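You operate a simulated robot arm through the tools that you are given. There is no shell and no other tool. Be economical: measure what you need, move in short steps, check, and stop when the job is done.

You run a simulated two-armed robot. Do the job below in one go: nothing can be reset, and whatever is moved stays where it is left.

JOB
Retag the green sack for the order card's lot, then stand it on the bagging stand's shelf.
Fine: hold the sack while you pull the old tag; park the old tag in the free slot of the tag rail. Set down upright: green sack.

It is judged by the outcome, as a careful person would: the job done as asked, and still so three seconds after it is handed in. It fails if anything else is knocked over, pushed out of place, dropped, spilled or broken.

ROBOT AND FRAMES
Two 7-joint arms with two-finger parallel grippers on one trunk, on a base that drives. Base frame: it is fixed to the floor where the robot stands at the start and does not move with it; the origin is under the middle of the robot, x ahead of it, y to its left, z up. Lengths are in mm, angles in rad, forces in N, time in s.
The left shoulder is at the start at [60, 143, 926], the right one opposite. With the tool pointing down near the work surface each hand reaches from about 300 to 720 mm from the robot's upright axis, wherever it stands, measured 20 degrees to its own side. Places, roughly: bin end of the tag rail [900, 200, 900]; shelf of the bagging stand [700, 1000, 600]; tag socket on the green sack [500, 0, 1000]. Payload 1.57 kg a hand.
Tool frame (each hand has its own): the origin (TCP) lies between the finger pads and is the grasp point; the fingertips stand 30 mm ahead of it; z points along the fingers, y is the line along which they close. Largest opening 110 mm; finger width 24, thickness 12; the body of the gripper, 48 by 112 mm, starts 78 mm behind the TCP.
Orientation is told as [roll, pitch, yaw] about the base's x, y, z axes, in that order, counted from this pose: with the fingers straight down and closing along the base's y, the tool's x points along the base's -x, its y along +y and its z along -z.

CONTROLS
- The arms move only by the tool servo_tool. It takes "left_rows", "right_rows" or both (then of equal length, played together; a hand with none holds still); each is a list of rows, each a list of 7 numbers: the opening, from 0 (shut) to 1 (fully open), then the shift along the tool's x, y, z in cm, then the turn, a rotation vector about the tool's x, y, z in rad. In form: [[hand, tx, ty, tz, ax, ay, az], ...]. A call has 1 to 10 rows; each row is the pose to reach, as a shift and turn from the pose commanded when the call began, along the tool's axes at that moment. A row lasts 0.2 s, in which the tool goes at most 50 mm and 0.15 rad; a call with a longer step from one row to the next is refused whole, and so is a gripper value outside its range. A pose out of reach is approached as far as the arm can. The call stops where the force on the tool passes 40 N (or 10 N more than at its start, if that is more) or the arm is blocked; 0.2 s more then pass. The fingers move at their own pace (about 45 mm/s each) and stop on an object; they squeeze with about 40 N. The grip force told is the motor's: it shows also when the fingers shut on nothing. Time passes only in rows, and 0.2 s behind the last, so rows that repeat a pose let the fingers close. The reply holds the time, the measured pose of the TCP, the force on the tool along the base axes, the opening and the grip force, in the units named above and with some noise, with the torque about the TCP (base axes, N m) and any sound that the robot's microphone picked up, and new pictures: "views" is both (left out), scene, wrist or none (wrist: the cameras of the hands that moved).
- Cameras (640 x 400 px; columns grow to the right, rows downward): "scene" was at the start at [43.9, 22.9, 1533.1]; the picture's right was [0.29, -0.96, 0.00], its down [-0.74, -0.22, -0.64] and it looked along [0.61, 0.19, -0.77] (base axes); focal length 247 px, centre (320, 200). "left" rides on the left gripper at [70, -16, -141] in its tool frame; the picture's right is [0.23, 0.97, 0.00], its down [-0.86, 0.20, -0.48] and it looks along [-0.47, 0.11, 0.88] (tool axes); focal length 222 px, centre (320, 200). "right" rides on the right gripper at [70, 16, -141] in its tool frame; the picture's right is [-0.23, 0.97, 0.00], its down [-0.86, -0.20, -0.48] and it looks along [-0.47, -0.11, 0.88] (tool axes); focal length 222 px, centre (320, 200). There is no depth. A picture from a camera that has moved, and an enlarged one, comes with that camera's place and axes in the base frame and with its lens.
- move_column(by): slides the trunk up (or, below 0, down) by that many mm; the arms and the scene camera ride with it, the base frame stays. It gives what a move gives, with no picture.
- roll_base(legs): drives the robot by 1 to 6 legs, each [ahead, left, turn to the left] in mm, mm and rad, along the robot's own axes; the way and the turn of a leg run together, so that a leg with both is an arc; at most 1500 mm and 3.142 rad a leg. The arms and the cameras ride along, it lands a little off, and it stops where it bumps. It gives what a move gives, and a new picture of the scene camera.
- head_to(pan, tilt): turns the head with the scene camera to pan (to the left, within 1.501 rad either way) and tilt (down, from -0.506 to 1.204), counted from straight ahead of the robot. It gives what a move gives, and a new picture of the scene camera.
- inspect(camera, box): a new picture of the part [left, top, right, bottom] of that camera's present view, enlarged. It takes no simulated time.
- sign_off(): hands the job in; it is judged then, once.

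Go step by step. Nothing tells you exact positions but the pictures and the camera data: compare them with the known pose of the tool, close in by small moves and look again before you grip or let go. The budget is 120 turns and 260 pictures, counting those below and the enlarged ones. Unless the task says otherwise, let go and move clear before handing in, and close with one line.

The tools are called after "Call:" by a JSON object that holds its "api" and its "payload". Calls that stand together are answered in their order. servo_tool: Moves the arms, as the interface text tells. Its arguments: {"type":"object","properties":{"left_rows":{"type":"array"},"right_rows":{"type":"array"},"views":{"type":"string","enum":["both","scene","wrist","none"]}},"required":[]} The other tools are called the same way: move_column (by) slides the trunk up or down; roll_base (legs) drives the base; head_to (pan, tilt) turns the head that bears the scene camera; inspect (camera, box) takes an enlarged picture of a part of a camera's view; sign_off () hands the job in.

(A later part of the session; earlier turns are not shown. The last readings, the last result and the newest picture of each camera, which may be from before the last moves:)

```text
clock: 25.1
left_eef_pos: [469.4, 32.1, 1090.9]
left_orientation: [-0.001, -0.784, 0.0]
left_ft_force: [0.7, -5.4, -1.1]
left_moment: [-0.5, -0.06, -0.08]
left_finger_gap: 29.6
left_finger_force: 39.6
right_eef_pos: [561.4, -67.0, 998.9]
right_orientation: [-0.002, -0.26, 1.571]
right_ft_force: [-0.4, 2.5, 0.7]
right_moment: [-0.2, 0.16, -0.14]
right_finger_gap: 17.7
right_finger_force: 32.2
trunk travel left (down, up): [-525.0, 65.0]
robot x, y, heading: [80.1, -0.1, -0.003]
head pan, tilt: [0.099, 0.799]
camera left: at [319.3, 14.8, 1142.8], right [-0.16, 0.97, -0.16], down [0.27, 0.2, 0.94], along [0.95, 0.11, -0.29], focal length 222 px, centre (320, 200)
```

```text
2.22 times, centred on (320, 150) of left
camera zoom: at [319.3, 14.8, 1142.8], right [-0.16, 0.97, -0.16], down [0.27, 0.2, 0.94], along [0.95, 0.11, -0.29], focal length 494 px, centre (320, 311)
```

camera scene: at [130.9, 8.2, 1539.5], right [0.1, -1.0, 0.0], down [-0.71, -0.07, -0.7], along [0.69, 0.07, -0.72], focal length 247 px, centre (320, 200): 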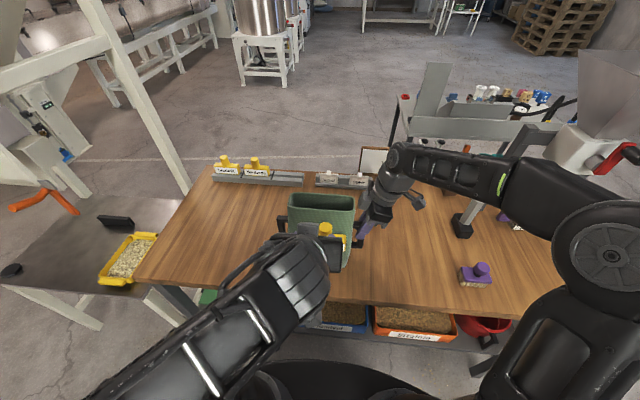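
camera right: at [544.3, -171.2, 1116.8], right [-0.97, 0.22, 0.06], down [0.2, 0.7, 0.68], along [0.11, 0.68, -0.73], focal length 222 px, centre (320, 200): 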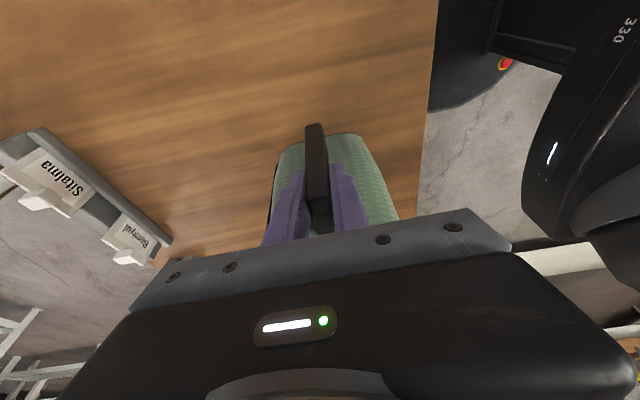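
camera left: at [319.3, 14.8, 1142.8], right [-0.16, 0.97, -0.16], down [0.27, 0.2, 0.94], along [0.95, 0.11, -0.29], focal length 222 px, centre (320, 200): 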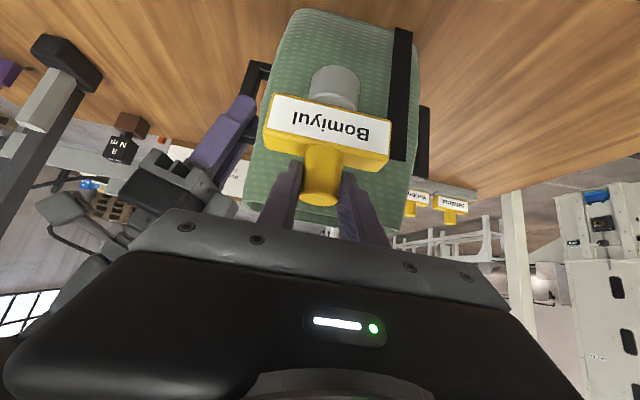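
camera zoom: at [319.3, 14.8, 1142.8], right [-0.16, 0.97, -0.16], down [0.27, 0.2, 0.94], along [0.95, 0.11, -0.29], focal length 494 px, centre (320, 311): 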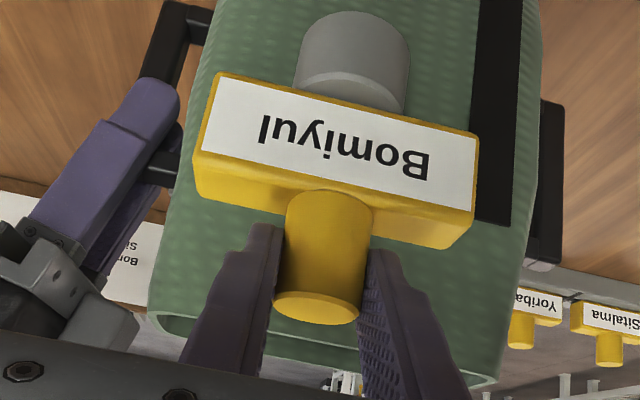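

Knob held (gap 29.6). I pull straight up in small steps while the right hand holds the sack.

Call:
{"api": "servo_tool", "payload": {"left_rows": [[0, -0.35, 0, -0.35, 0, 0, 0], [0, -0.7, 0, -0.7, 0, 0, 0], [0, -1.4, 0, -1.4, 0, 0, 0], [0, -2.1, 0, -2.1, 0, 0, 0], [0, -2.8, 0, -2.8, 0, 0, 0], [0, -4.2, 0, -4.2, 0, 0, 0]], "views": "both"}}

```text
clock: 26.4
left_eef_pos: [468.8, 32.6, 1148.7]
left_orientation: [0.0, -0.782, -0.001]
left_ft_force: [-0.1, 0.1, -1.3]
left_moment: [-0.03, 0.02, 0.01]
left_finger_gap: 29.4
left_finger_force: 38.7
right_eef_pos: [560.6, -68.4, 999.6]
right_orientation: [0.0, -0.259, 1.571]
right_ft_force: [0.2, -0.4, 1.8]
right_moment: [-0.08, 0.09, 0.03]
right_finger_gap: 17.7
right_finger_force: 32.4
trunk travel left (down, up): [-525.0, 65.0]
robot x, y, heading: [80.9, 4.6, -0.001]
head pan, tilt: [0.099, 0.799]
camera scene: at [130.8, 8.6, 1539.5], right [0.1, -1.0, 0.0], down [-0.71, -0.07, -0.7], along [0.69, 0.07, -0.72], focal length 247 px, centre (320, 200)
camera left: at [319.5, 15.1, 1202.2], right [-0.16, 0.97, -0.16], down [0.27, 0.2, 0.94], along [0.95, 0.11, -0.29], focal length 222 px, centre (320, 200)
```

scene: 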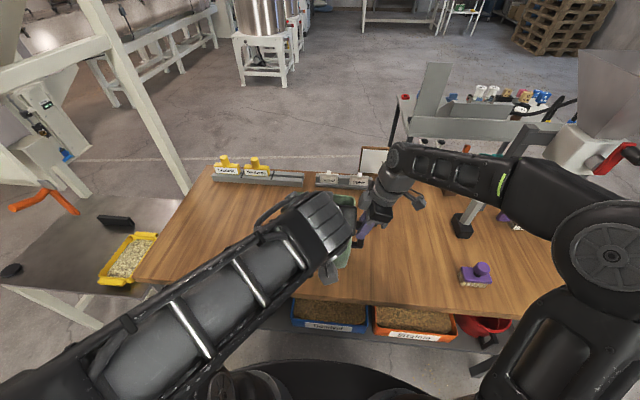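
left: 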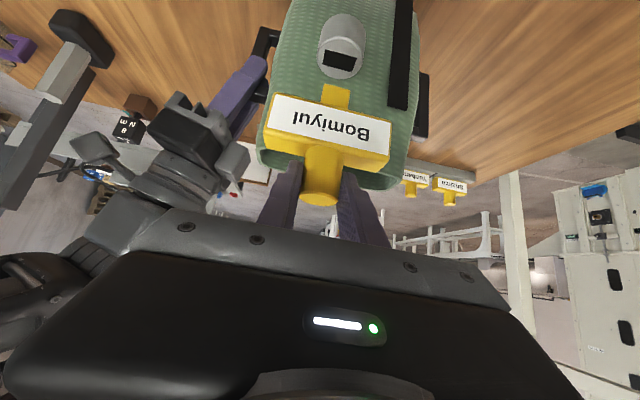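

Call:
{"api": "inspect", "payload": {"camera": "left", "box": [230, 0, 430, 220]}}

Call:
{"api": "inspect", "payload": {"camera": "scene", "box": [190, 140, 390, 220]}}

```text
1.82 times, centred on (330, 110) of left
camera zoom: at [319.5, 15.1, 1202.2], right [-0.16, 0.97, -0.16], down [0.27, 0.2, 0.94], along [0.95, 0.11, -0.29], focal length 404 px, centre (302, 364)
```

zoom: 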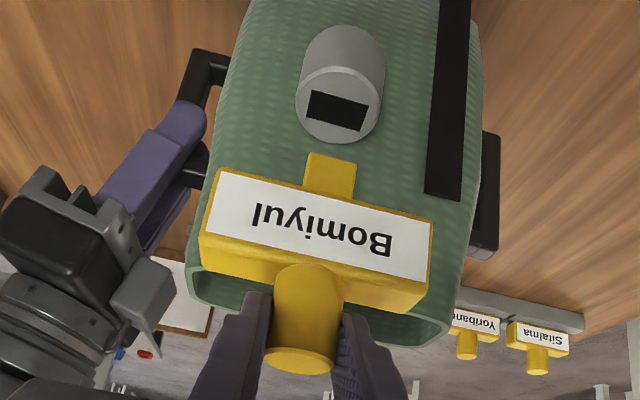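

```text
3.20 times, centred on (290, 180) of scene
camera zoom: at [130.8, 8.6, 1539.5], right [0.1, -1.0, 0.0], down [-0.71, -0.07, -0.7], along [0.69, 0.07, -0.72], focal length 792 px, centre (416, 264)
```

zoom: 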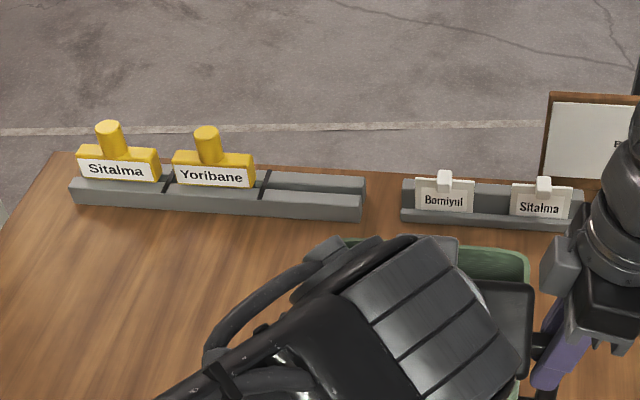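

The tag is out: a rectangular tongue that fits a rectangular slot in the grey socket, and on the rail the tongue sits in a channel. The left hand carries it around the sack's left side toward the free slot.

Call:
{"api": "servo_tool", "payload": {"left_rows": [[0, 0, 4.7, 0, 0, 0, 0], [0, 0, 9.4, 0, 0, 0, 0], [0, 0, 14.1, 0, 0, 0, 0], [0, 0, 18.8, 0, 0, 0, 0], [0, -3.1, 18.8, 3.1, 0, 0, 0], [0, -6.2, 18.8, 6.2, 0, 0, 0], [0, -9.3, 18.8, 9.3, 0, 0, 0], [0, -12.4, 18.8, 12.4, 0, 0, 0], [0, -15.5, 18.8, 15.5, 0, 0, 0]], "views": "both"}}

```text
clock: 28.4
left_eef_pos: [688.2, 220.4, 1150.0]
left_orientation: [-0.001, -0.786, -0.001]
left_ft_force: [0.2, 0.0, -0.1]
left_moment: [0.01, 0.02, 0.01]
left_finger_gap: 29.2
left_finger_force: 39.1
right_eef_pos: [561.0, -66.9, 997.6]
right_orientation: [-0.002, -0.26, 1.57]
right_ft_force: [2.2, 0.6, 0.9]
right_moment: [-0.1, -0.03, -0.03]
right_finger_gap: 17.6
right_finger_force: 32.3
trunk travel left (down, up): [-525.0, 65.0]
robot x, y, heading: [77.1, 1.2, 0.004]
head pan, tilt: [0.099, 0.799]
camera scene: at [131.2, 8.6, 1539.5], right [0.1, -1.0, 0.0], down [-0.71, -0.07, -0.7], along [0.69, 0.07, -0.72], focal length 247 px, centre (320, 200)
camera left: at [538.4, 203.5, 1202.0], right [-0.16, 0.97, -0.16], down [0.27, 0.2, 0.94], along [0.95, 0.11, -0.29], focal length 222 px, centre (320, 200)
```

scene: 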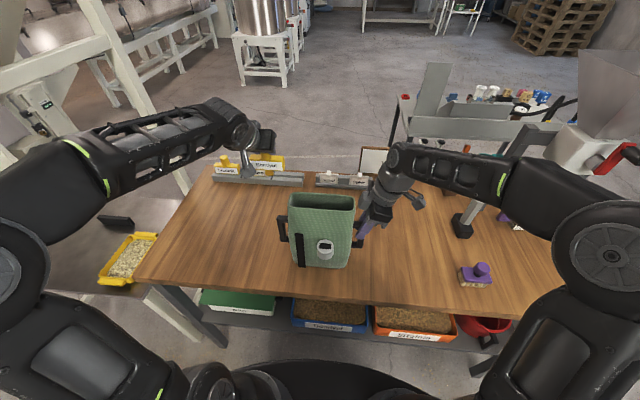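
left: 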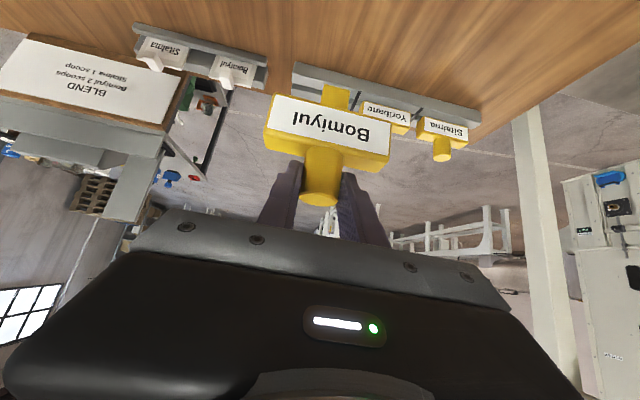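

Call:
{"api": "servo_tool", "payload": {"left_rows": [[0, -1, 0, 4, 0, 0, 0], [0, -2, 0, 8, 0, 0, 0], [0, -3, 0, 12, 0, 0, 0], [0, -3.6, 0, 16.4, 0, 0, 0], [0, -3.6, 0, 16.4, 0, 0, 0]], "views": "both"}}

Call:
{"api": "inspect", "payload": {"camera": "left", "box": [200, 0, 480, 220]}}

Call:
{"api": "inspect", "payload": {"camera": "scene", "box": [190, 110, 330, 210]}}

```text
clock: 29.6
left_eef_pos: [829.3, 218.7, 1057.3]
left_orientation: [-0.001, -0.785, 0.001]
left_ft_force: [-0.6, -0.1, -0.3]
left_moment: [-0.01, 0.04, -0.02]
left_finger_gap: 29.2
left_finger_force: 38.8
right_eef_pos: [560.5, -67.6, 999.0]
right_orientation: [-0.001, -0.26, 1.571]
right_ft_force: [-1.0, -0.2, 4.0]
right_moment: [-0.07, 0.4, 0.02]
right_finger_gap: 17.7
right_finger_force: 32.0
trunk travel left (down, up): [-525.0, 65.0]
robot x, y, heading: [80.2, -0.4, 0.003]
head pan, tilt: [0.099, 0.799]
camera scene: at [130.9, 8.7, 1539.5], right [0.1, -1.0, 0.0], down [-0.71, -0.07, -0.7], along [0.69, 0.07, -0.72], focal length 247 px, centre (320, 200)
camera left: at [680.6, 203.3, 1110.4], right [-0.16, 0.97, -0.16], down [0.27, 0.2, 0.94], along [0.95, 0.11, -0.29], focal length 222 px, centre (320, 200)
```

scene: 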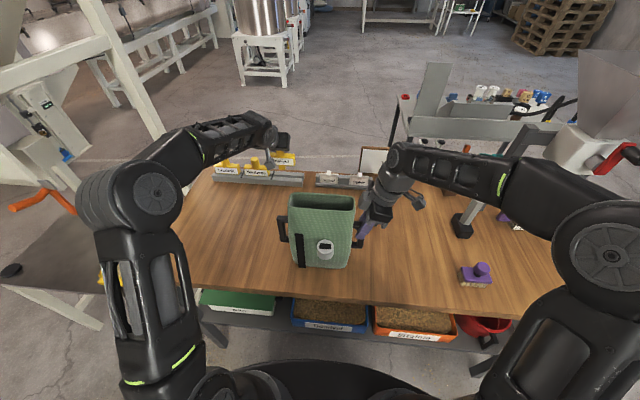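
left: 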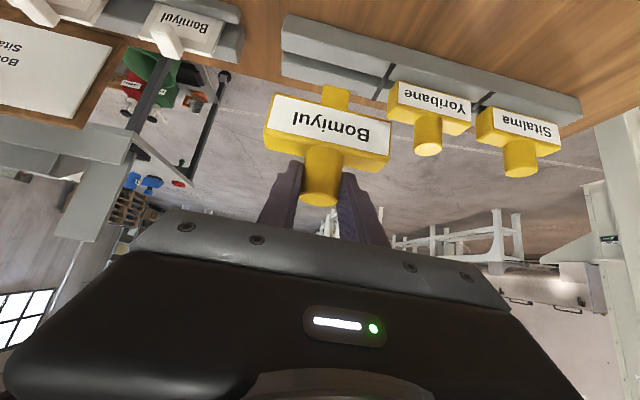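

```text
1.82 times, centred on (340, 110) of left
camera zoom: at [680.6, 203.3, 1110.4], right [-0.16, 0.97, -0.16], down [0.27, 0.2, 0.94], along [0.95, 0.11, -0.29], focal length 404 px, centre (284, 364)
```

zoom: 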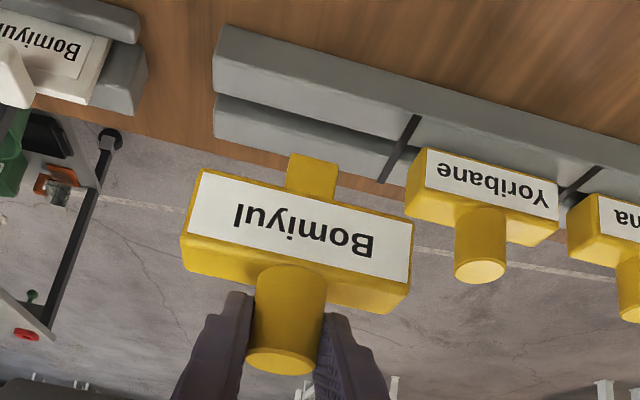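

```text
4.00 times, centred on (260, 160) of scene
camera zoom: at [130.9, 8.7, 1539.5], right [0.1, -1.0, 0.0], down [-0.71, -0.07, -0.7], along [0.69, 0.07, -0.72], focal length 989 px, centre (560, 360)
```

zoom: 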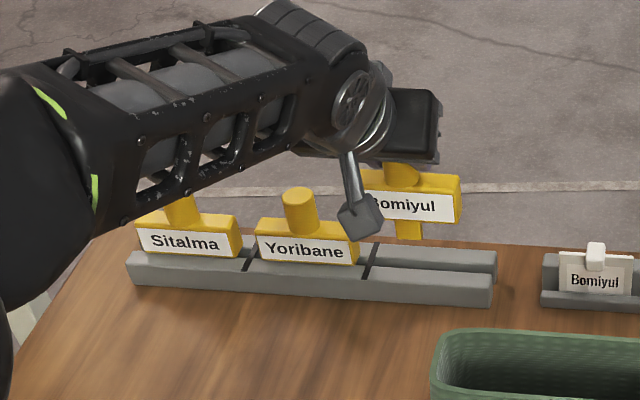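

The tag hangs well aligned. The seated Yoribane tag compares to a target TCP of about (889, 222, 947); I move to a hover just above and recheck.

Call:
{"api": "servo_tool", "payload": {"left_rows": [[0, 0.3, 0.15, 3, 0, 0, 0], [0, 0.6, 0.33, 6, 0, 0, 0], [0, 0.86, 0.33, 8.6, 0, 0, 0], [0, 0.86, 0.33, 8.6, 0, 0, 0]], "views": "none"}}

Call:
{"api": "inspect", "payload": {"camera": "left", "box": [200, 0, 480, 220]}}

Call:
{"api": "inspect", "payload": {"camera": "scene", "box": [210, 130, 320, 200]}}

```text
clock: 30.6
left_eef_pos: [884.9, 223.5, 991.0]
left_orientation: [0.001, -0.785, -0.001]
left_ft_force: [-0.1, -0.5, -0.5]
left_moment: [-0.03, -0.04, -0.01]
left_finger_gap: 29.3
left_finger_force: 39.1
right_eef_pos: [560.7, -66.7, 998.9]
right_orientation: [-0.002, -0.259, 1.572]
right_ft_force: [0.1, -0.8, 2.4]
right_moment: [-0.1, 0.29, 0.04]
right_finger_gap: 17.7
right_finger_force: 32.0
trunk travel left (down, up): [-525.0, 65.0]
robot x, y, heading: [76.5, -1.4, 0.002]
head pan, tilt: [0.099, 0.799]
```

```text
1.82 times, centred on (340, 110) of left
camera zoom: at [735.0, 207.2, 1043.9], right [-0.16, 0.97, -0.16], down [0.27, 0.2, 0.94], along [0.95, 0.11, -0.29], focal length 404 px, centre (284, 364)
```

zoom: 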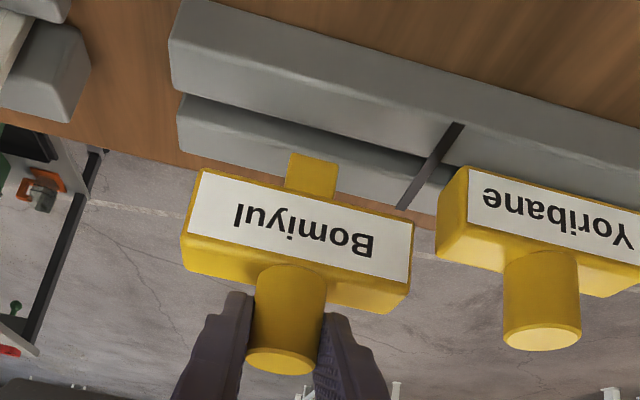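

```text
5.71 times, centred on (265, 165) of scene
camera zoom: at [130.9, 8.6, 1539.5], right [0.1, -1.0, 0.0], down [-0.71, -0.07, -0.7], along [0.69, 0.07, -0.72], focal length 1413 px, centre (634, 400)
```

zoom: 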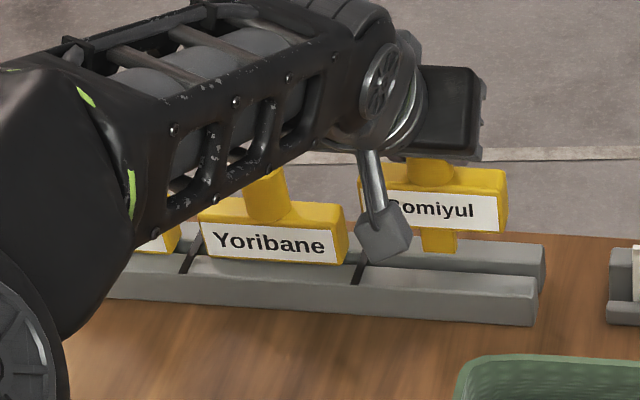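

Call:
{"api": "inspect", "payload": {"camera": "scene", "box": [262, 150, 312, 190]}}

Call:
{"api": "inspect", "payload": {"camera": "left", "box": [270, 20, 450, 130]}}

```text
10.00 times, centred on (287, 170) of scene
camera zoom: at [130.9, 8.6, 1539.5], right [0.1, -1.0, 0.0], down [-0.71, -0.07, -0.7], along [0.69, 0.07, -0.72], focal length 2473 px, centre (650, 500)
```

zoom: 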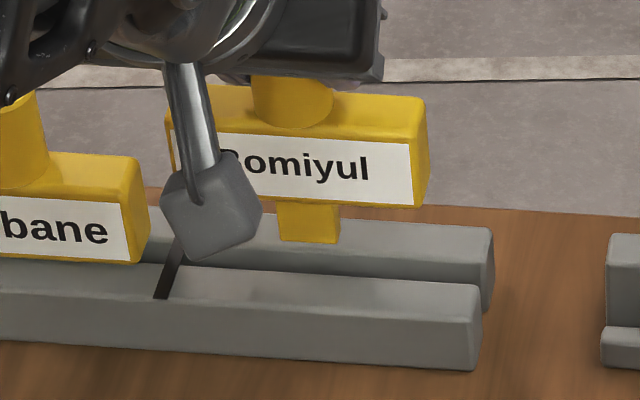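

```text
3.56 times, centred on (360, 75) of left
camera zoom: at [735.0, 207.2, 1043.9], right [-0.16, 0.97, -0.16], down [0.27, 0.2, 0.94], along [0.95, 0.11, -0.29], focal length 790 px, centre (178, 644)
```

zoom: 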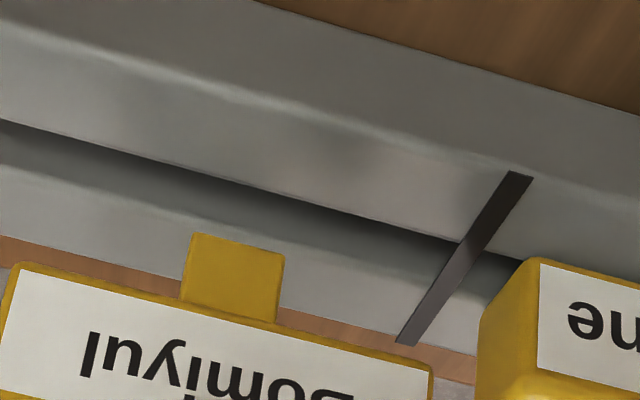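

The channel between the two ledges lies at x≈894–908, so the tongue (x≈898–900) is about over it. I lower 30 mm and look.

Call:
{"api": "servo_tool", "payload": {"left_rows": [[0, 1.0, -0.1, 1.13, 0, 0, 0], [0, 1.98, -0.1, 2.26, 0, 0, 0], [0, 1.98, -0.1, 2.26, 0, 0, 0]], "views": "none"}}

Call:
{"api": "inspect", "payload": {"camera": "left", "box": [240, 0, 480, 160]}}

Call:
{"api": "inspect", "payload": {"camera": "scene", "box": [262, 150, 312, 190]}}

```text
clock: 31.4
left_eef_pos: [884.4, 221.8, 961.2]
left_orientation: [0.003, -0.782, -0.002]
left_ft_force: [-11.3, -1.0, -2.1]
left_moment: [-0.01, 0.93, -0.01]
left_finger_gap: 29.4
left_finger_force: 38.7
right_eef_pos: [559.9, -67.3, 999.2]
right_orientation: [-0.002, -0.259, 1.57]
right_ft_force: [-0.3, 0.4, -0.2]
right_moment: [-0.1, 0.04, 0.02]
right_finger_gap: 17.8
right_finger_force: 31.9
trunk travel left (down, up): [-525.0, 65.0]
robot x, y, heading: [80.7, -2.1, 0.003]
head pan, tilt: [0.099, 0.799]
```

```text
2.50 times, centred on (360, 80) of left
camera zoom: at [735.1, 205.9, 1013.4], right [-0.16, 0.97, -0.16], down [0.27, 0.2, 0.94], along [0.95, 0.11, -0.29], focal length 555 px, centre (220, 500)
```

zoom: 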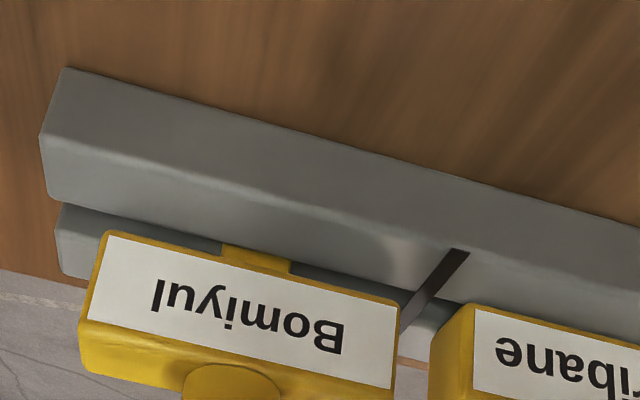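

```text
10.00 times, centred on (287, 170) of scene
camera zoom: at [129.7, 8.7, 1539.5], right [0.1, -1.0, 0.0], down [-0.71, -0.07, -0.7], along [0.69, 0.07, -0.72], focal length 2473 px, centre (650, 500)
```

zoom: 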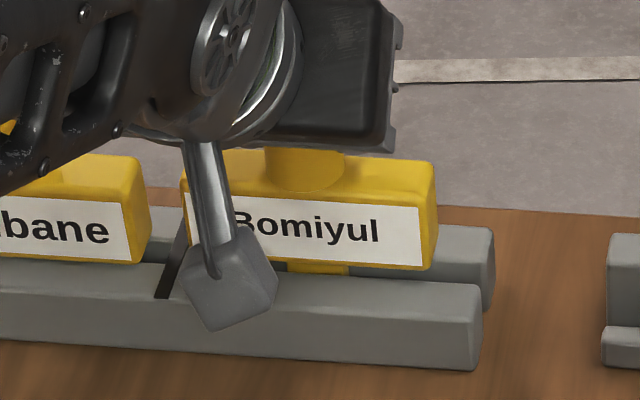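

The tongue is in the channel, touching the rear wall. I ease back 3 mm and lower the rest.

Call:
{"api": "servo_tool", "payload": {"left_rows": [[0, 0.21, 0, -0.21, 0, 0, 0], [0, 0.64, 0, 0.21, 0, 0, 0], [0, 1.06, 0, 0.63, 0, 0, 0], [0, 1.06, 0, 0.63, 0, 0, 0]], "views": "none"}}

Call:
{"api": "inspect", "payload": {"camera": "left", "box": [240, 0, 480, 160]}}

Call:
{"api": "inspect", "payload": {"camera": "scene", "box": [262, 150, 312, 190]}}

```text
clock: 32.5
left_eef_pos: [884.0, 222.1, 954.8]
left_orientation: [0.0, -0.795, 0.0]
left_ft_force: [-2.5, 2.8, 16.4]
left_moment: [-0.08, -0.05, 0.03]
left_finger_gap: 29.3
left_finger_force: 39.3
right_eef_pos: [558.6, -66.7, 1000.2]
right_orientation: [-0.003, -0.259, 1.571]
right_ft_force: [0.5, 0.4, 0.5]
right_moment: [-0.21, -0.01, 0.04]
right_finger_gap: 17.7
right_finger_force: 32.1
trunk travel left (down, up): [-525.0, 65.0]
robot x, y, heading: [78.0, -0.0, -0.001]
head pan, tilt: [0.099, 0.799]
```

```text
2.50 times, centred on (360, 80) of left
camera zoom: at [733.5, 205.8, 1005.8], right [-0.16, 0.97, -0.16], down [0.26, 0.2, 0.95], along [0.95, 0.11, -0.28], focal length 555 px, centre (220, 500)
```

zoom: 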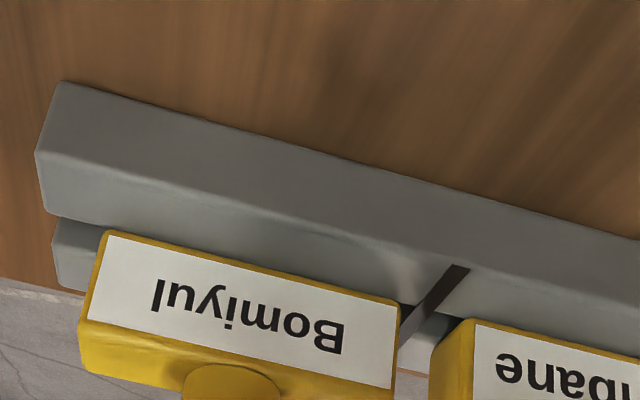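

```text
10.00 times, centred on (287, 170) of scene
camera zoom: at [128.7, 8.3, 1539.8], right [0.1, -1.0, 0.0], down [-0.71, -0.07, -0.7], along [0.69, 0.07, -0.72], focal length 2473 px, centre (650, 500)
```

zoom: 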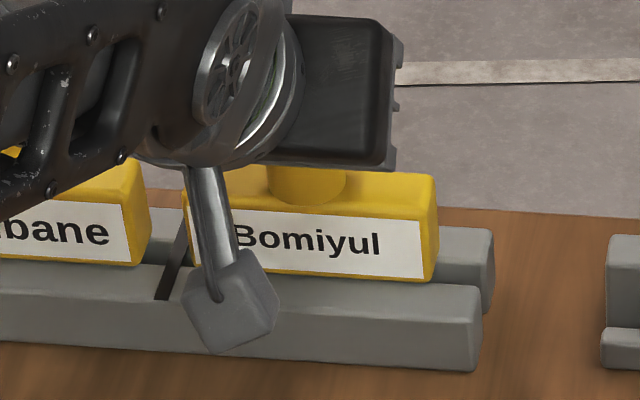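

Seated in the free slot (16 N reaction). I open, back off along the tool axis, and shift over to the Yoribane knob.

Call:
{"api": "servo_tool", "payload": {"left_rows": [[0.55, 0, 0, 0, 0, 0, 0], [0.55, 0, 0, 0, 0, 0, 0], [0.55, 0, 0, 0, 0, 0, 0], [0.55, 0, 0, -2.5, 0, 0, 0], [0.55, 0, 0, -5.5, 0, 0, 0], [0.55, 0, 4.2, -5.5, 0, 0, 0], [0.55, 0, 8.4, -5.5, 0, 0, 0], [0.55, 0, 12.5, -5.5, 0, 0, 0]], "views": "both"}}

Call:
{"api": "inspect", "payload": {"camera": "left", "box": [180, 20, 460, 230]}}

Call:
{"api": "inspect", "payload": {"camera": "scene", "box": [202, 140, 322, 200]}}

```text
clock: 34.2
left_eef_pos: [845.1, 348.3, 988.5]
left_orientation: [-0.002, -0.786, 0.0]
left_ft_force: [0.2, -0.9, 0.4]
left_moment: [-0.01, 0.0, -0.03]
left_finger_gap: 60.3
left_finger_force: 0.1
right_eef_pos: [560.0, -66.9, 998.7]
right_orientation: [-0.002, -0.259, 1.571]
right_ft_force: [0.3, 0.1, -0.1]
right_moment: [0.41, 0.06, -0.09]
right_finger_gap: 17.5
right_finger_force: 32.3
trunk travel left (down, up): [-525.0, 65.0]
robot x, y, heading: [84.9, -1.2, 0.001]
head pan, tilt: [0.099, 0.799]
camera scene: at [130.9, 9.1, 1539.5], right [0.1, -1.0, 0.0], down [-0.71, -0.07, -0.7], along [0.69, 0.07, -0.72], focal length 247 px, centre (320, 200)
camera left: at [695.1, 331.3, 1040.9], right [-0.16, 0.97, -0.16], down [0.27, 0.2, 0.94], along [0.95, 0.11, -0.29], focal length 222 px, centre (320, 200)
```

scene: 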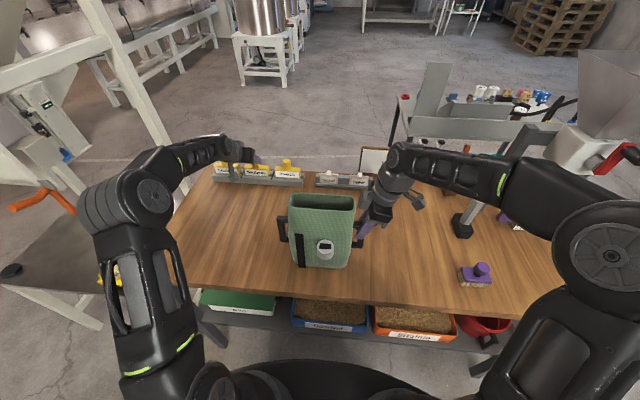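
left: 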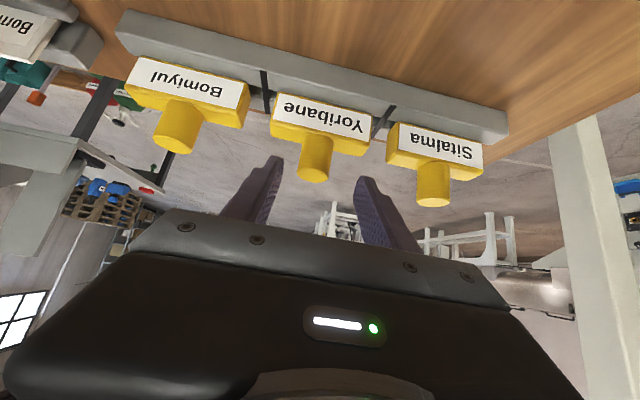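

```text
1.90 times, centred on (320, 125) of left
camera zoom: at [695.1, 331.3, 1040.9], right [-0.16, 0.97, -0.16], down [0.27, 0.2, 0.94], along [0.95, 0.11, -0.29], focal length 423 px, centre (320, 343)
```

zoom: 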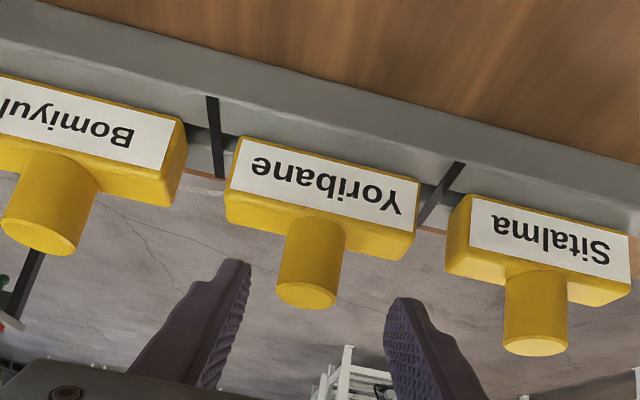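

```text
5.33 times, centred on (262, 170) of scene
camera zoom: at [130.9, 9.1, 1539.5], right [0.1, -1.0, 0.0], down [-0.71, -0.07, -0.7], along [0.69, 0.07, -0.72], focal length 1319 px, centre (629, 360)
```

zoom: 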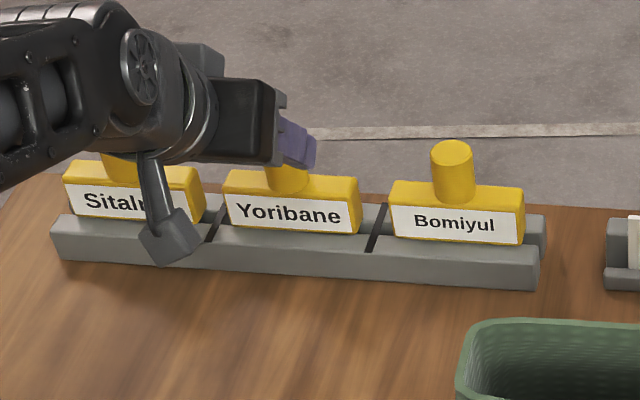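

Bomiyul is seated neatly. Yoribane's knob is at y≈344; I approach and grip it.

Call:
{"api": "servo_tool", "payload": {"left_rows": [[0.55, 0, -0.4, 2, 0, 0, 0], [0.55, 0, -0.4, 4, 0, 0, 0], [0.55, 0, -0.4, 5.5, 0, 0, 0], [0, 0, -0.4, 5.5, 0, 0, 0], [0, 0, -0.4, 5.5, 0, 0, 0], [0, 0, -0.4, 5.5, 0, 0, 0], [0, 0, -0.4, 5.5, 0, 0, 0]], "views": "none"}}

Call:
{"api": "inspect", "payload": {"camera": "left", "box": [180, 20, 460, 230]}}

```text
clock: 35.9
left_eef_pos: [883.4, 342.8, 950.4]
left_orientation: [0.0, -0.782, 0.0]
left_ft_force: [-0.3, 0.7, -0.2]
left_moment: [0.0, -0.01, 0.0]
left_finger_gap: 29.1
left_finger_force: 33.2
right_eef_pos: [561.1, -68.0, 998.2]
right_orientation: [-0.002, -0.26, 1.57]
right_ft_force: [-0.1, -1.5, 1.5]
right_moment: [-0.09, 0.19, 0.09]
right_finger_gap: 17.7
right_finger_force: 33.1
trunk travel left (down, up): [-525.0, 65.0]
robot x, y, heading: [80.9, 1.3, 0.002]
head pan, tilt: [0.099, 0.799]
```

```text
1.90 times, centred on (320, 125) of left
camera zoom: at [733.9, 326.2, 1002.4], right [-0.16, 0.97, -0.16], down [0.27, 0.2, 0.94], along [0.95, 0.11, -0.29], focal length 423 px, centre (320, 343)
```

zoom: 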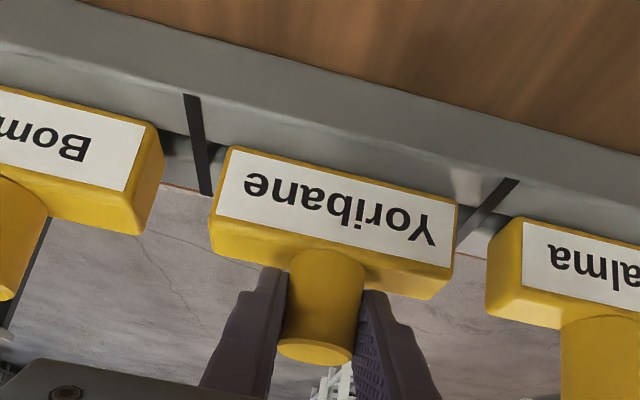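

Yoribane's tag is gripped. I lift it straight out and carry it back toward the sack's left side.

Call:
{"api": "servo_tool", "payload": {"left_rows": [[0, -1.06, 0, -1.06, 0, 0, 0], [0, -3.54, 0, -3.53, 0, 0, 0], [0, -4.96, -1, -7.77, 0, 0, 0], [0, -5.32, -2.5, -12.37, 0, 0, 0], [0, -4.62, -4.5, -16.6, 0, 0, 0], [0, -3.92, -7.5, -20.14, 0, 0, 0], [0, -3.21, -10.5, -23.68, 0, 0, 0], [0, -1.1, -12.2, -27.22, 0, 0, 0], [0, 2.08, -12.2, -30.4, 0, 0, 0], [0, 5.26, -12.2, -33.59, 0, 0, 0]], "views": "both"}}

```text
clock: 38.0
left_eef_pos: [607.5, 218.8, 1152.1]
left_orientation: [-0.001, -0.786, -0.004]
left_ft_force: [0.1, -0.4, -0.9]
left_moment: [0.01, -0.02, 0.02]
left_finger_gap: 29.4
left_finger_force: 38.6
right_eef_pos: [559.8, -67.7, 999.5]
right_orientation: [-0.001, -0.258, 1.571]
right_ft_force: [-1.4, -0.6, 2.2]
right_moment: [0.39, 0.4, 0.33]
right_finger_gap: 17.8
right_finger_force: 32.3
trunk travel left (down, up): [-525.0, 65.0]
robot x, y, heading: [79.2, -1.3, 0.005]
head pan, tilt: [0.099, 0.799]
camera scene: at [129.8, 8.8, 1539.5], right [0.1, -1.0, 0.0], down [-0.71, -0.07, -0.7], along [0.69, 0.07, -0.72], focal length 247 px, centre (320, 200)
camera left: at [457.6, 202.8, 1202.5], right [-0.16, 0.97, -0.16], down [0.27, 0.2, 0.94], along [0.95, 0.11, -0.29], focal length 222 px, centre (320, 200)
```

scene: 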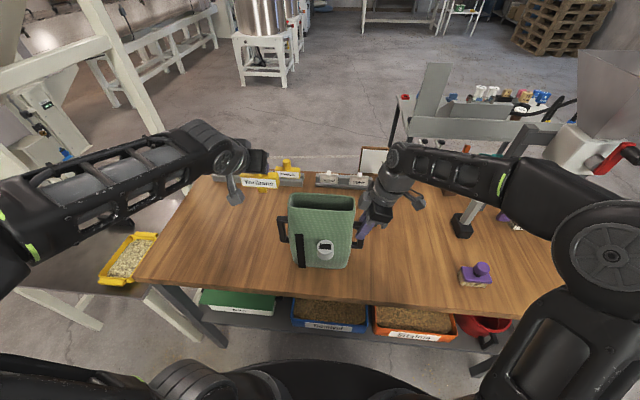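
left: 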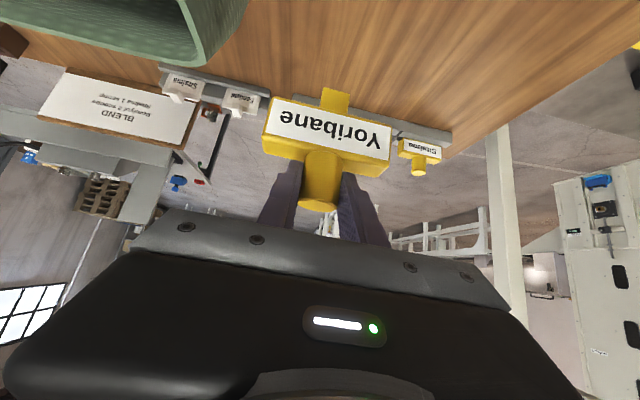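

Call:
{"api": "servo_tool", "payload": {"left_rows": [[0, 3.25, 0, -3.25, 0, 0, 0], [0, 6.5, 0, -6.5, 0, 0, 0], [0, 9.78, 0, -9.8, 0, 0, 0], [0, 9.78, -4.7, -9.8, 0, 0, 0], [0, 9.78, -9.4, -9.8, 0, 0, 0], [0, 9.78, -14, -9.8, 0, 0, 0], [0, 9.78, -18.7, -9.8, 0, 0, 0], [0, 10.1, -18.7, -9.45, 0, 0, 0]], "views": "none"}}

Call:
{"api": "inspect", "payload": {"camera": "left", "box": [230, 0, 430, 220]}}

```text
clock: 39.9
left_eef_pos: [470.4, 33.0, 1146.4]
left_orientation: [0.002, -0.785, 0.002]
left_ft_force: [-0.6, 0.9, -0.8]
left_moment: [0.01, -0.01, 0.04]
left_finger_gap: 29.1
left_finger_force: 38.3
right_eef_pos: [561.2, -66.5, 998.5]
right_orientation: [-0.003, -0.259, 1.571]
right_ft_force: [-0.8, 1.3, 1.9]
right_moment: [-0.01, 0.17, -0.02]
right_finger_gap: 18.0
right_finger_force: 32.6
trunk travel left (down, up): [-525.0, 65.0]
robot x, y, heading: [79.9, -0.4, 0.003]
head pan, tilt: [0.099, 0.799]
```

```text
1.82 times, centred on (330, 110) of left
camera zoom: at [320.9, 17.3, 1198.3], right [-0.16, 0.97, -0.16], down [0.27, 0.2, 0.94], along [0.95, 0.11, -0.29], focal length 404 px, centre (302, 364)
```

zoom: 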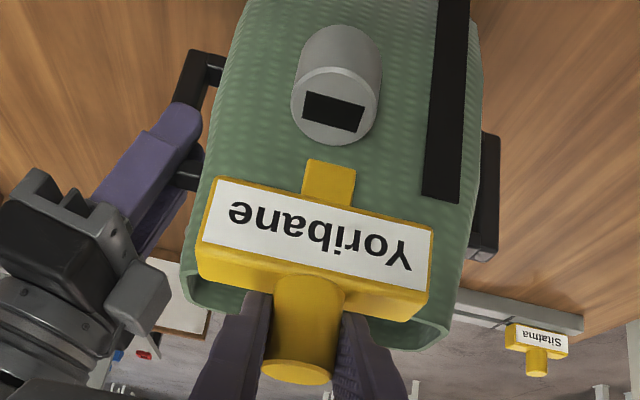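

Compared with the moment after pulling, the tag must shift about 2 mm to −y. I correct and descend to just above the socket.

Call:
{"api": "servo_tool", "payload": {"left_rows": [[0, 1.4, -0.2, 1.3, 0, 0, 0], [0, 2.6, -0.2, 2.45, 0, 0, 0], [0, 2.6, -0.2, 2.45, 0, 0, 0]], "views": "none"}}

Call:
{"api": "inspect", "payload": {"camera": "left", "box": [260, 30, 400, 140]}}

Call:
{"api": "head_to", "payload": {"pan": 0.4, "tilt": 0.85}}

```text
clock: 40.6
left_eef_pos: [470.4, 31.2, 1109.6]
left_orientation: [0.0, -0.784, -0.002]
left_ft_force: [0.2, -1.0, -0.5]
left_moment: [0.0, -0.01, -0.03]
left_finger_gap: 28.8
left_finger_force: 39.8
right_eef_pos: [559.8, -66.3, 998.2]
right_orientation: [-0.001, -0.261, 1.571]
right_ft_force: [-0.2, 0.4, 0.4]
right_moment: [0.0, 0.17, -0.01]
right_finger_gap: 17.3
right_finger_force: 32.3
trunk travel left (down, up): [-525.0, 65.0]
robot x, y, heading: [79.0, 2.5, -0.004]
head pan, tilt: [0.099, 0.799]
```

```text
3.64 times, centred on (330, 85) of left
camera zoom: at [319.8, 15.4, 1162.0], right [-0.16, 0.97, -0.16], down [0.27, 0.2, 0.94], along [0.95, 0.11, -0.29], focal length 808 px, centre (284, 618)
```

zoom: 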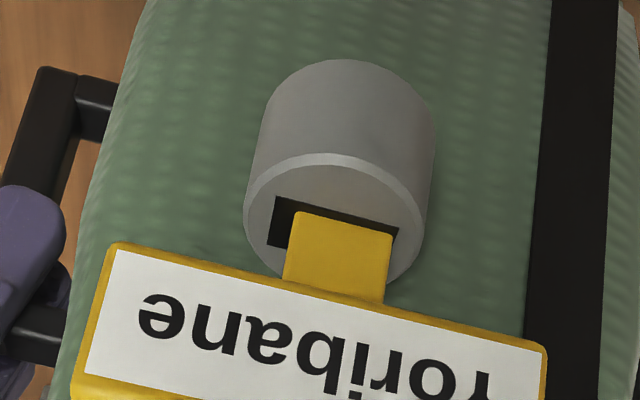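

```text
clock: 41.5
left_eef_pos: [470.6, 31.5, 1111.3]
left_orientation: [0.0, -0.783, 0.0]
left_ft_force: [0.0, 0.5, -0.5]
left_moment: [-0.02, 0.03, 0.04]
left_finger_gap: 29.2
left_finger_force: 39.4
right_eef_pos: [559.7, -66.8, 999.5]
right_orientation: [-0.002, -0.259, 1.57]
right_ft_force: [1.0, 0.5, 0.4]
right_moment: [0.03, 0.12, -0.02]
right_finger_gap: 17.7
right_finger_force: 32.3
trunk travel left (down, up): [-525.0, 65.0]
robot x, y, heading: [78.3, -3.9, 0.002]
head pan, tilt: [0.4, 0.85]
camera scene: at [122.6, 31.0, 1535.5], right [0.39, -0.92, 0.0], down [-0.69, -0.29, -0.66], along [0.61, 0.26, -0.75], focal length 247 px, centre (320, 200)
```

scene: 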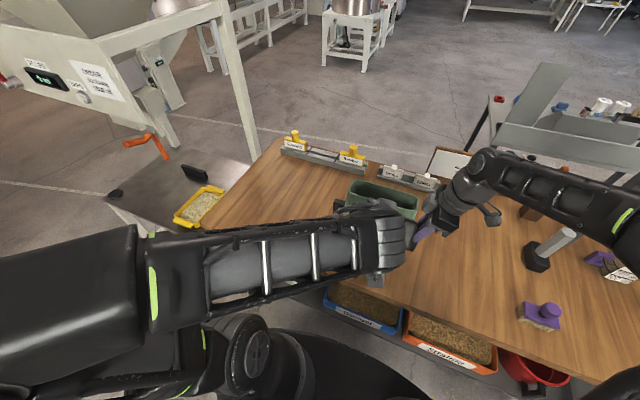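

The slot shows the tongue should go about 4 mm forward and 2 mm to −y. I correct and look again.

Call:
{"api": "servo_tool", "payload": {"left_rows": [[0, -0.28, -0.2, 0.28, 0, 0, 0], [0, -0.14, -0.2, 0.42, 0, 0, 0], [0, -0.14, -0.2, 0.42, 0, 0, 0]], "views": "none"}}

Call:
{"api": "inspect", "payload": {"camera": "left", "box": [260, 30, 400, 140]}}

```text
clock: 42.2
left_eef_pos: [472.9, 28.8, 1108.3]
left_orientation: [0.0, -0.788, 0.002]
left_ft_force: [-2.9, 1.9, 8.7]
left_moment: [0.13, 0.21, 0.02]
left_finger_gap: 29.2
left_finger_force: 39.3
right_eef_pos: [560.6, -67.9, 999.7]
right_orientation: [-0.001, -0.259, 1.571]
right_ft_force: [2.6, 1.0, -1.9]
right_moment: [0.07, -0.05, -0.11]
right_finger_gap: 17.6
right_finger_force: 32.1
trunk travel left (down, up): [-525.0, 65.0]
robot x, y, heading: [80.0, 1.4, 0.0]
head pan, tilt: [0.4, 0.85]
```

```text
3.64 times, centred on (330, 85) of left
camera zoom: at [323.7, 13.4, 1160.7], right [-0.16, 0.97, -0.16], down [0.27, 0.2, 0.94], along [0.95, 0.11, -0.29], focal length 808 px, centre (284, 618)
```

zoom: 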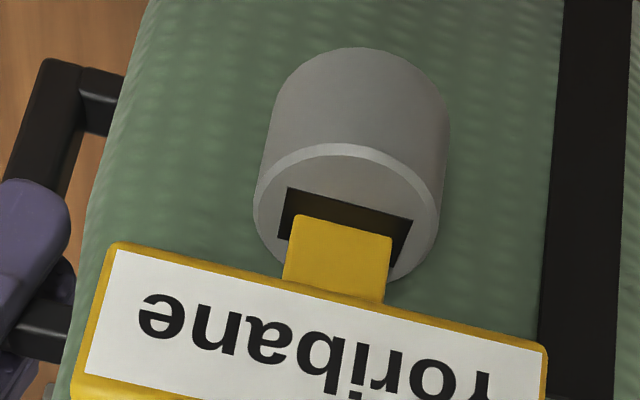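

It touched the socket rim, so the tip is already at the slot plane and my correction overshot. I lift, shift back 4 mm in x and 1.3 mm in y, and lower again.

Call:
{"api": "servo_tool", "payload": {"left_rows": [[0, -0.28, 0, -0.28, 0, 0, 0], [0, 0.0, 0.13, -0.57, 0, 0, 0], [0, 0.28, 0.13, -0.28, 0, 0, 0], [0, 0.5, 0.13, -0.06, 0, 0, 0]], "views": "none"}}

Call:
{"api": "inspect", "payload": {"camera": "left", "box": [260, 30, 400, 140]}}

```text
clock: 43.2
left_eef_pos: [469.5, 30.2, 1104.4]
left_orientation: [0.0, -0.783, 0.001]
left_ft_force: [0.3, -0.4, -1.4]
left_moment: [0.02, -0.01, -0.01]
left_finger_gap: 29.4
left_finger_force: 38.8
right_eef_pos: [561.3, -67.5, 998.5]
right_orientation: [-0.001, -0.262, 1.57]
right_ft_force: [-0.4, 0.9, 0.6]
right_moment: [-0.06, 0.19, 0.03]
right_finger_gap: 17.6
right_finger_force: 32.3
trunk travel left (down, up): [-525.0, 65.0]
robot x, y, heading: [81.8, 4.2, -0.002]
head pan, tilt: [0.4, 0.85]
```

```text
3.64 times, centred on (330, 85) of left
camera zoom: at [319.7, 14.5, 1157.2], right [-0.16, 0.97, -0.16], down [0.27, 0.2, 0.94], along [0.95, 0.11, -0.29], focal length 808 px, centre (284, 618)
```

zoom: 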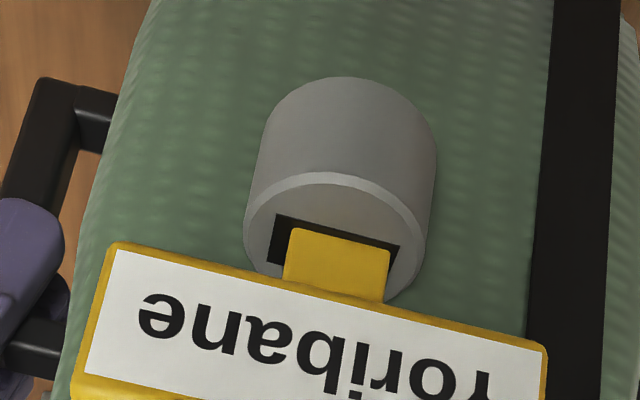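

The tongue has entered the slot with no force. I push it down the rest.

Call:
{"api": "servo_tool", "payload": {"left_rows": [[0, 0.42, 0, 0.42, 0, 0, 0], [0, 0.85, 0, 0.85, 0, 0, 0], [0, 1.15, 0, 1.15, 0, 0, 0], [0, 1.34, 0, 1.34, 0, 0, 0], [0, 1.34, 0, 1.34, 0, 0, 0]], "views": "none"}}

Call:
{"api": "inspect", "payload": {"camera": "left", "box": [230, 10, 430, 220]}}

```text
clock: 44.5
left_eef_pos: [468.9, 31.9, 1087.0]
left_orientation: [0.0, -0.786, 0.0]
left_ft_force: [1.0, -4.0, 0.3]
left_moment: [-0.29, -0.12, -0.06]
left_finger_gap: 29.1
left_finger_force: 39.6
right_eef_pos: [558.8, -66.6, 999.0]
right_orientation: [-0.002, -0.259, 1.571]
right_ft_force: [-1.8, 4.1, 0.6]
right_moment: [0.08, 0.14, -0.08]
right_finger_gap: 18.0
right_finger_force: 32.4
trunk travel left (down, up): [-525.0, 65.0]
robot x, y, heading: [78.0, -1.5, -0.006]
head pan, tilt: [0.4, 0.85]
```

```text
1.90 times, centred on (330, 115) of left
camera zoom: at [319.6, 14.6, 1138.3], right [-0.16, 0.97, -0.16], down [0.27, 0.2, 0.94], along [0.95, 0.11, -0.29], focal length 423 px, centre (301, 362)
```

zoom: 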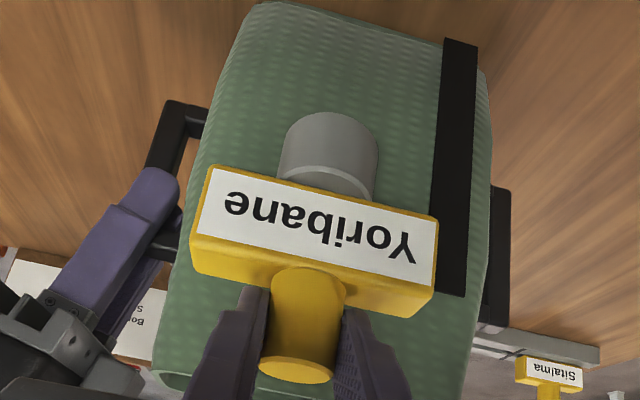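

Call:
{"api": "servo_tool", "payload": {"left_rows": [[0, 0.14, 0, 0.14, 0, 0, 0], [0, 0.28, 0, 0.28, 0, 0, 0], [0, 0.42, 0, 0.42, 0, 0, 0]], "views": "none"}}

Call:
{"api": "inspect", "payload": {"camera": "left", "box": [230, 10, 430, 220]}}

```text
clock: 45.3
left_eef_pos: [469.3, 29.4, 1085.7]
left_orientation: [-0.001, -0.794, -0.001]
left_ft_force: [1.9, 0.3, 5.9]
left_moment: [0.34, -0.11, 0.12]
left_finger_gap: 28.9
left_finger_force: 38.8
right_eef_pos: [561.1, -68.0, 998.7]
right_orientation: [0.0, -0.258, 1.57]
right_ft_force: [-1.6, -2.3, 7.5]
right_moment: [0.32, 0.35, -0.06]
right_finger_gap: 17.8
right_finger_force: 32.5
trunk travel left (down, up): [-525.0, 65.0]
robot x, y, heading: [83.0, -1.7, -0.009]
head pan, tilt: [0.4, 0.85]
stopped in row 3 (left hand): the force on the tool passed its limit at 42 N (the readings are from after the stop); the commanded pose is now the measured one
```

```text
1.90 times, centred on (330, 115) of left
camera zoom: at [319.8, 14.1, 1135.1], right [-0.16, 0.97, -0.16], down [0.26, 0.2, 0.95], along [0.95, 0.11, -0.28], focal length 423 px, centre (301, 362)
```

zoom: 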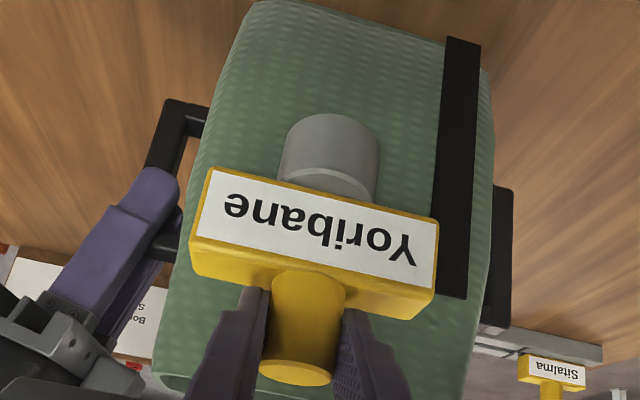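

The tag is fully seated. I release, back off and bring the left hand out to the left, turning it down.

Call:
{"api": "servo_tool", "payload": {"left_rows": [[0.6, 0, 0, 0, 0, 0, 0], [0.6, 0, 0, 0, 0, 0, 0], [0.6, 0, 0, -3, 0, 0, 0], [0.6, 0, 0, -7, 0, 0, 0], [0.8, 0, 4.5, -7, 0, 0.13, 0], [1, 0, 9, -7, 0, 0.26, 0], [1, 0, 13.5, -7, 0, 0.39, 0], [1, 0, 18, -7, 0, 0.52, 0], [1, 0, 22.5, -7, 0, 0.65, 0], [1, 0, 24.5, -7, 0, 0.79, 0]], "views": "both"}}

```text
clock: 47.5
left_eef_pos: [428.7, 269.0, 1121.5]
left_orientation: [0.003, -0.015, -0.007]
left_ft_force: [0.7, 1.2, -0.4]
left_moment: [-0.03, 0.02, 0.02]
left_finger_gap: 110.3
left_finger_force: 0.2
left hand out of reach, approached as far as the arm can: row 10
right_eef_pos: [561.0, -65.9, 998.4]
right_orientation: [-0.004, -0.255, 1.573]
right_ft_force: [2.4, -5.8, 16.9]
right_moment: [0.45, 0.71, 0.39]
right_finger_gap: 17.6
right_finger_force: 32.6
trunk travel left (down, up): [-525.0, 65.0]
robot x, y, heading: [82.4, 1.1, -0.004]
head pan, tilt: [0.4, 0.85]
camera scene: at [121.9, 31.6, 1535.6], right [0.39, -0.92, 0.0], down [-0.69, -0.29, -0.66], along [0.61, 0.26, -0.75], focal length 247 px, centre (320, 200)
camera left: at [357.1, 253.4, 1263.4], right [-0.22, 0.98, 0.0], down [0.85, 0.19, 0.49], along [0.48, 0.11, -0.87], focal length 222 px, centre (320, 200)
```

scene: 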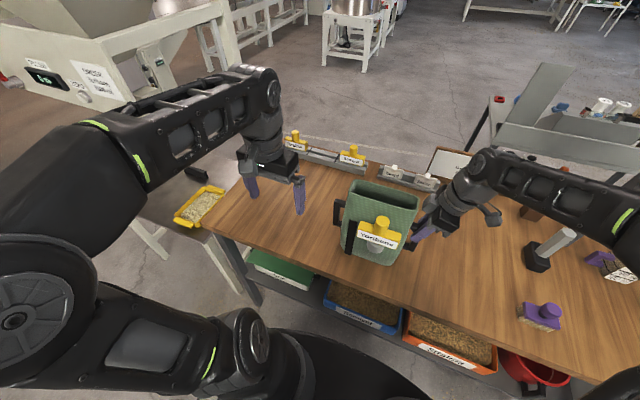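
left: 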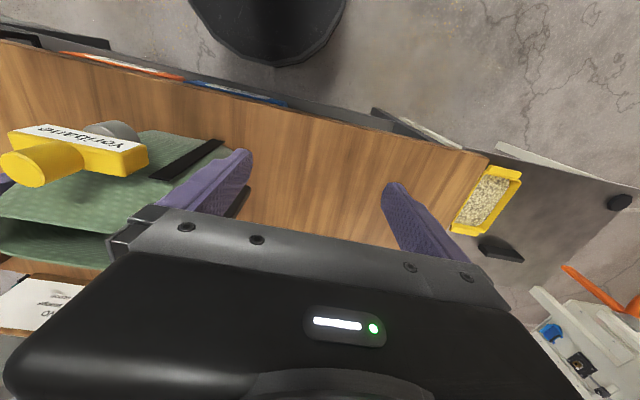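

Tag on the sack reads "Yoribane". I use the left camera's view of the stand's shelf, and the scene camera, to study the stand.

Call:
{"api": "inspect", "payload": {"camera": "left", "box": [420, 120, 640, 400]}}

Call:
{"api": "head_to", "payload": {"pan": 1.1, "tilt": 0.65}}

```text
1.43 times, centred on (530, 260) of left
camera zoom: at [357.1, 253.4, 1263.4], right [-0.22, 0.98, 0.0], down [0.85, 0.19, 0.49], along [0.48, 0.11, -0.87], focal length 317 px, centre (20, 114)
```

zoom: 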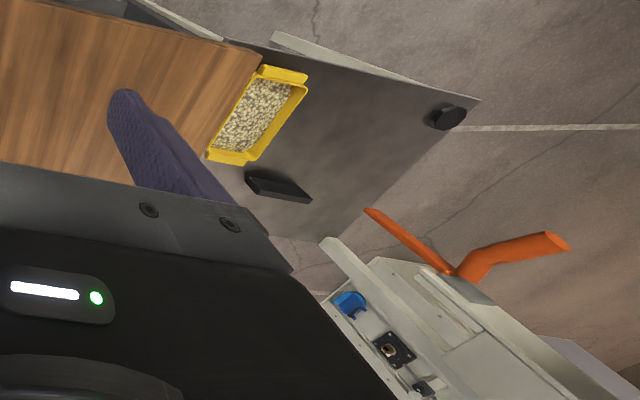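

```text
clock: 48.6
left_eef_pos: [428.7, 269.1, 1121.5]
left_orientation: [0.002, -0.015, -0.003]
left_ft_force: [-0.6, 0.1, -0.3]
left_moment: [0.03, 0.01, 0.0]
left_finger_gap: 110.0
left_finger_force: 0.1
right_eef_pos: [559.3, -67.1, 999.1]
right_orientation: [-0.003, -0.259, 1.57]
right_ft_force: [2.4, -2.8, 17.0]
right_moment: [-0.07, 0.34, 0.01]
right_finger_gap: 18.0
right_finger_force: 33.2
trunk travel left (down, up): [-525.0, 65.0]
robot x, y, heading: [82.7, -1.6, -0.0]
head pan, tilt: [1.1, 0.649]
camera scene: at [89.0, 77.8, 1552.1], right [0.89, -0.45, 0.0], down [-0.27, -0.54, -0.8], along [0.36, 0.71, -0.6], focal length 247 px, centre (320, 200)
```

scene: 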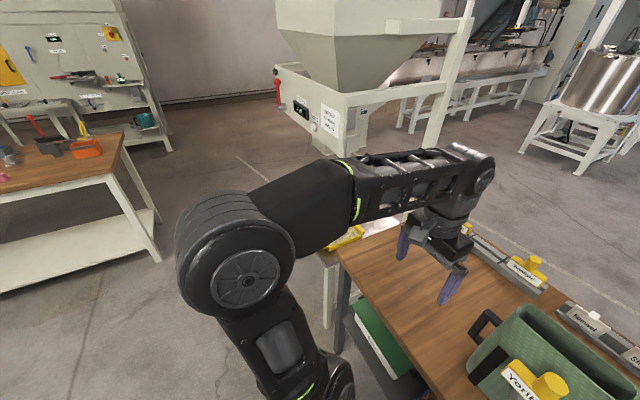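

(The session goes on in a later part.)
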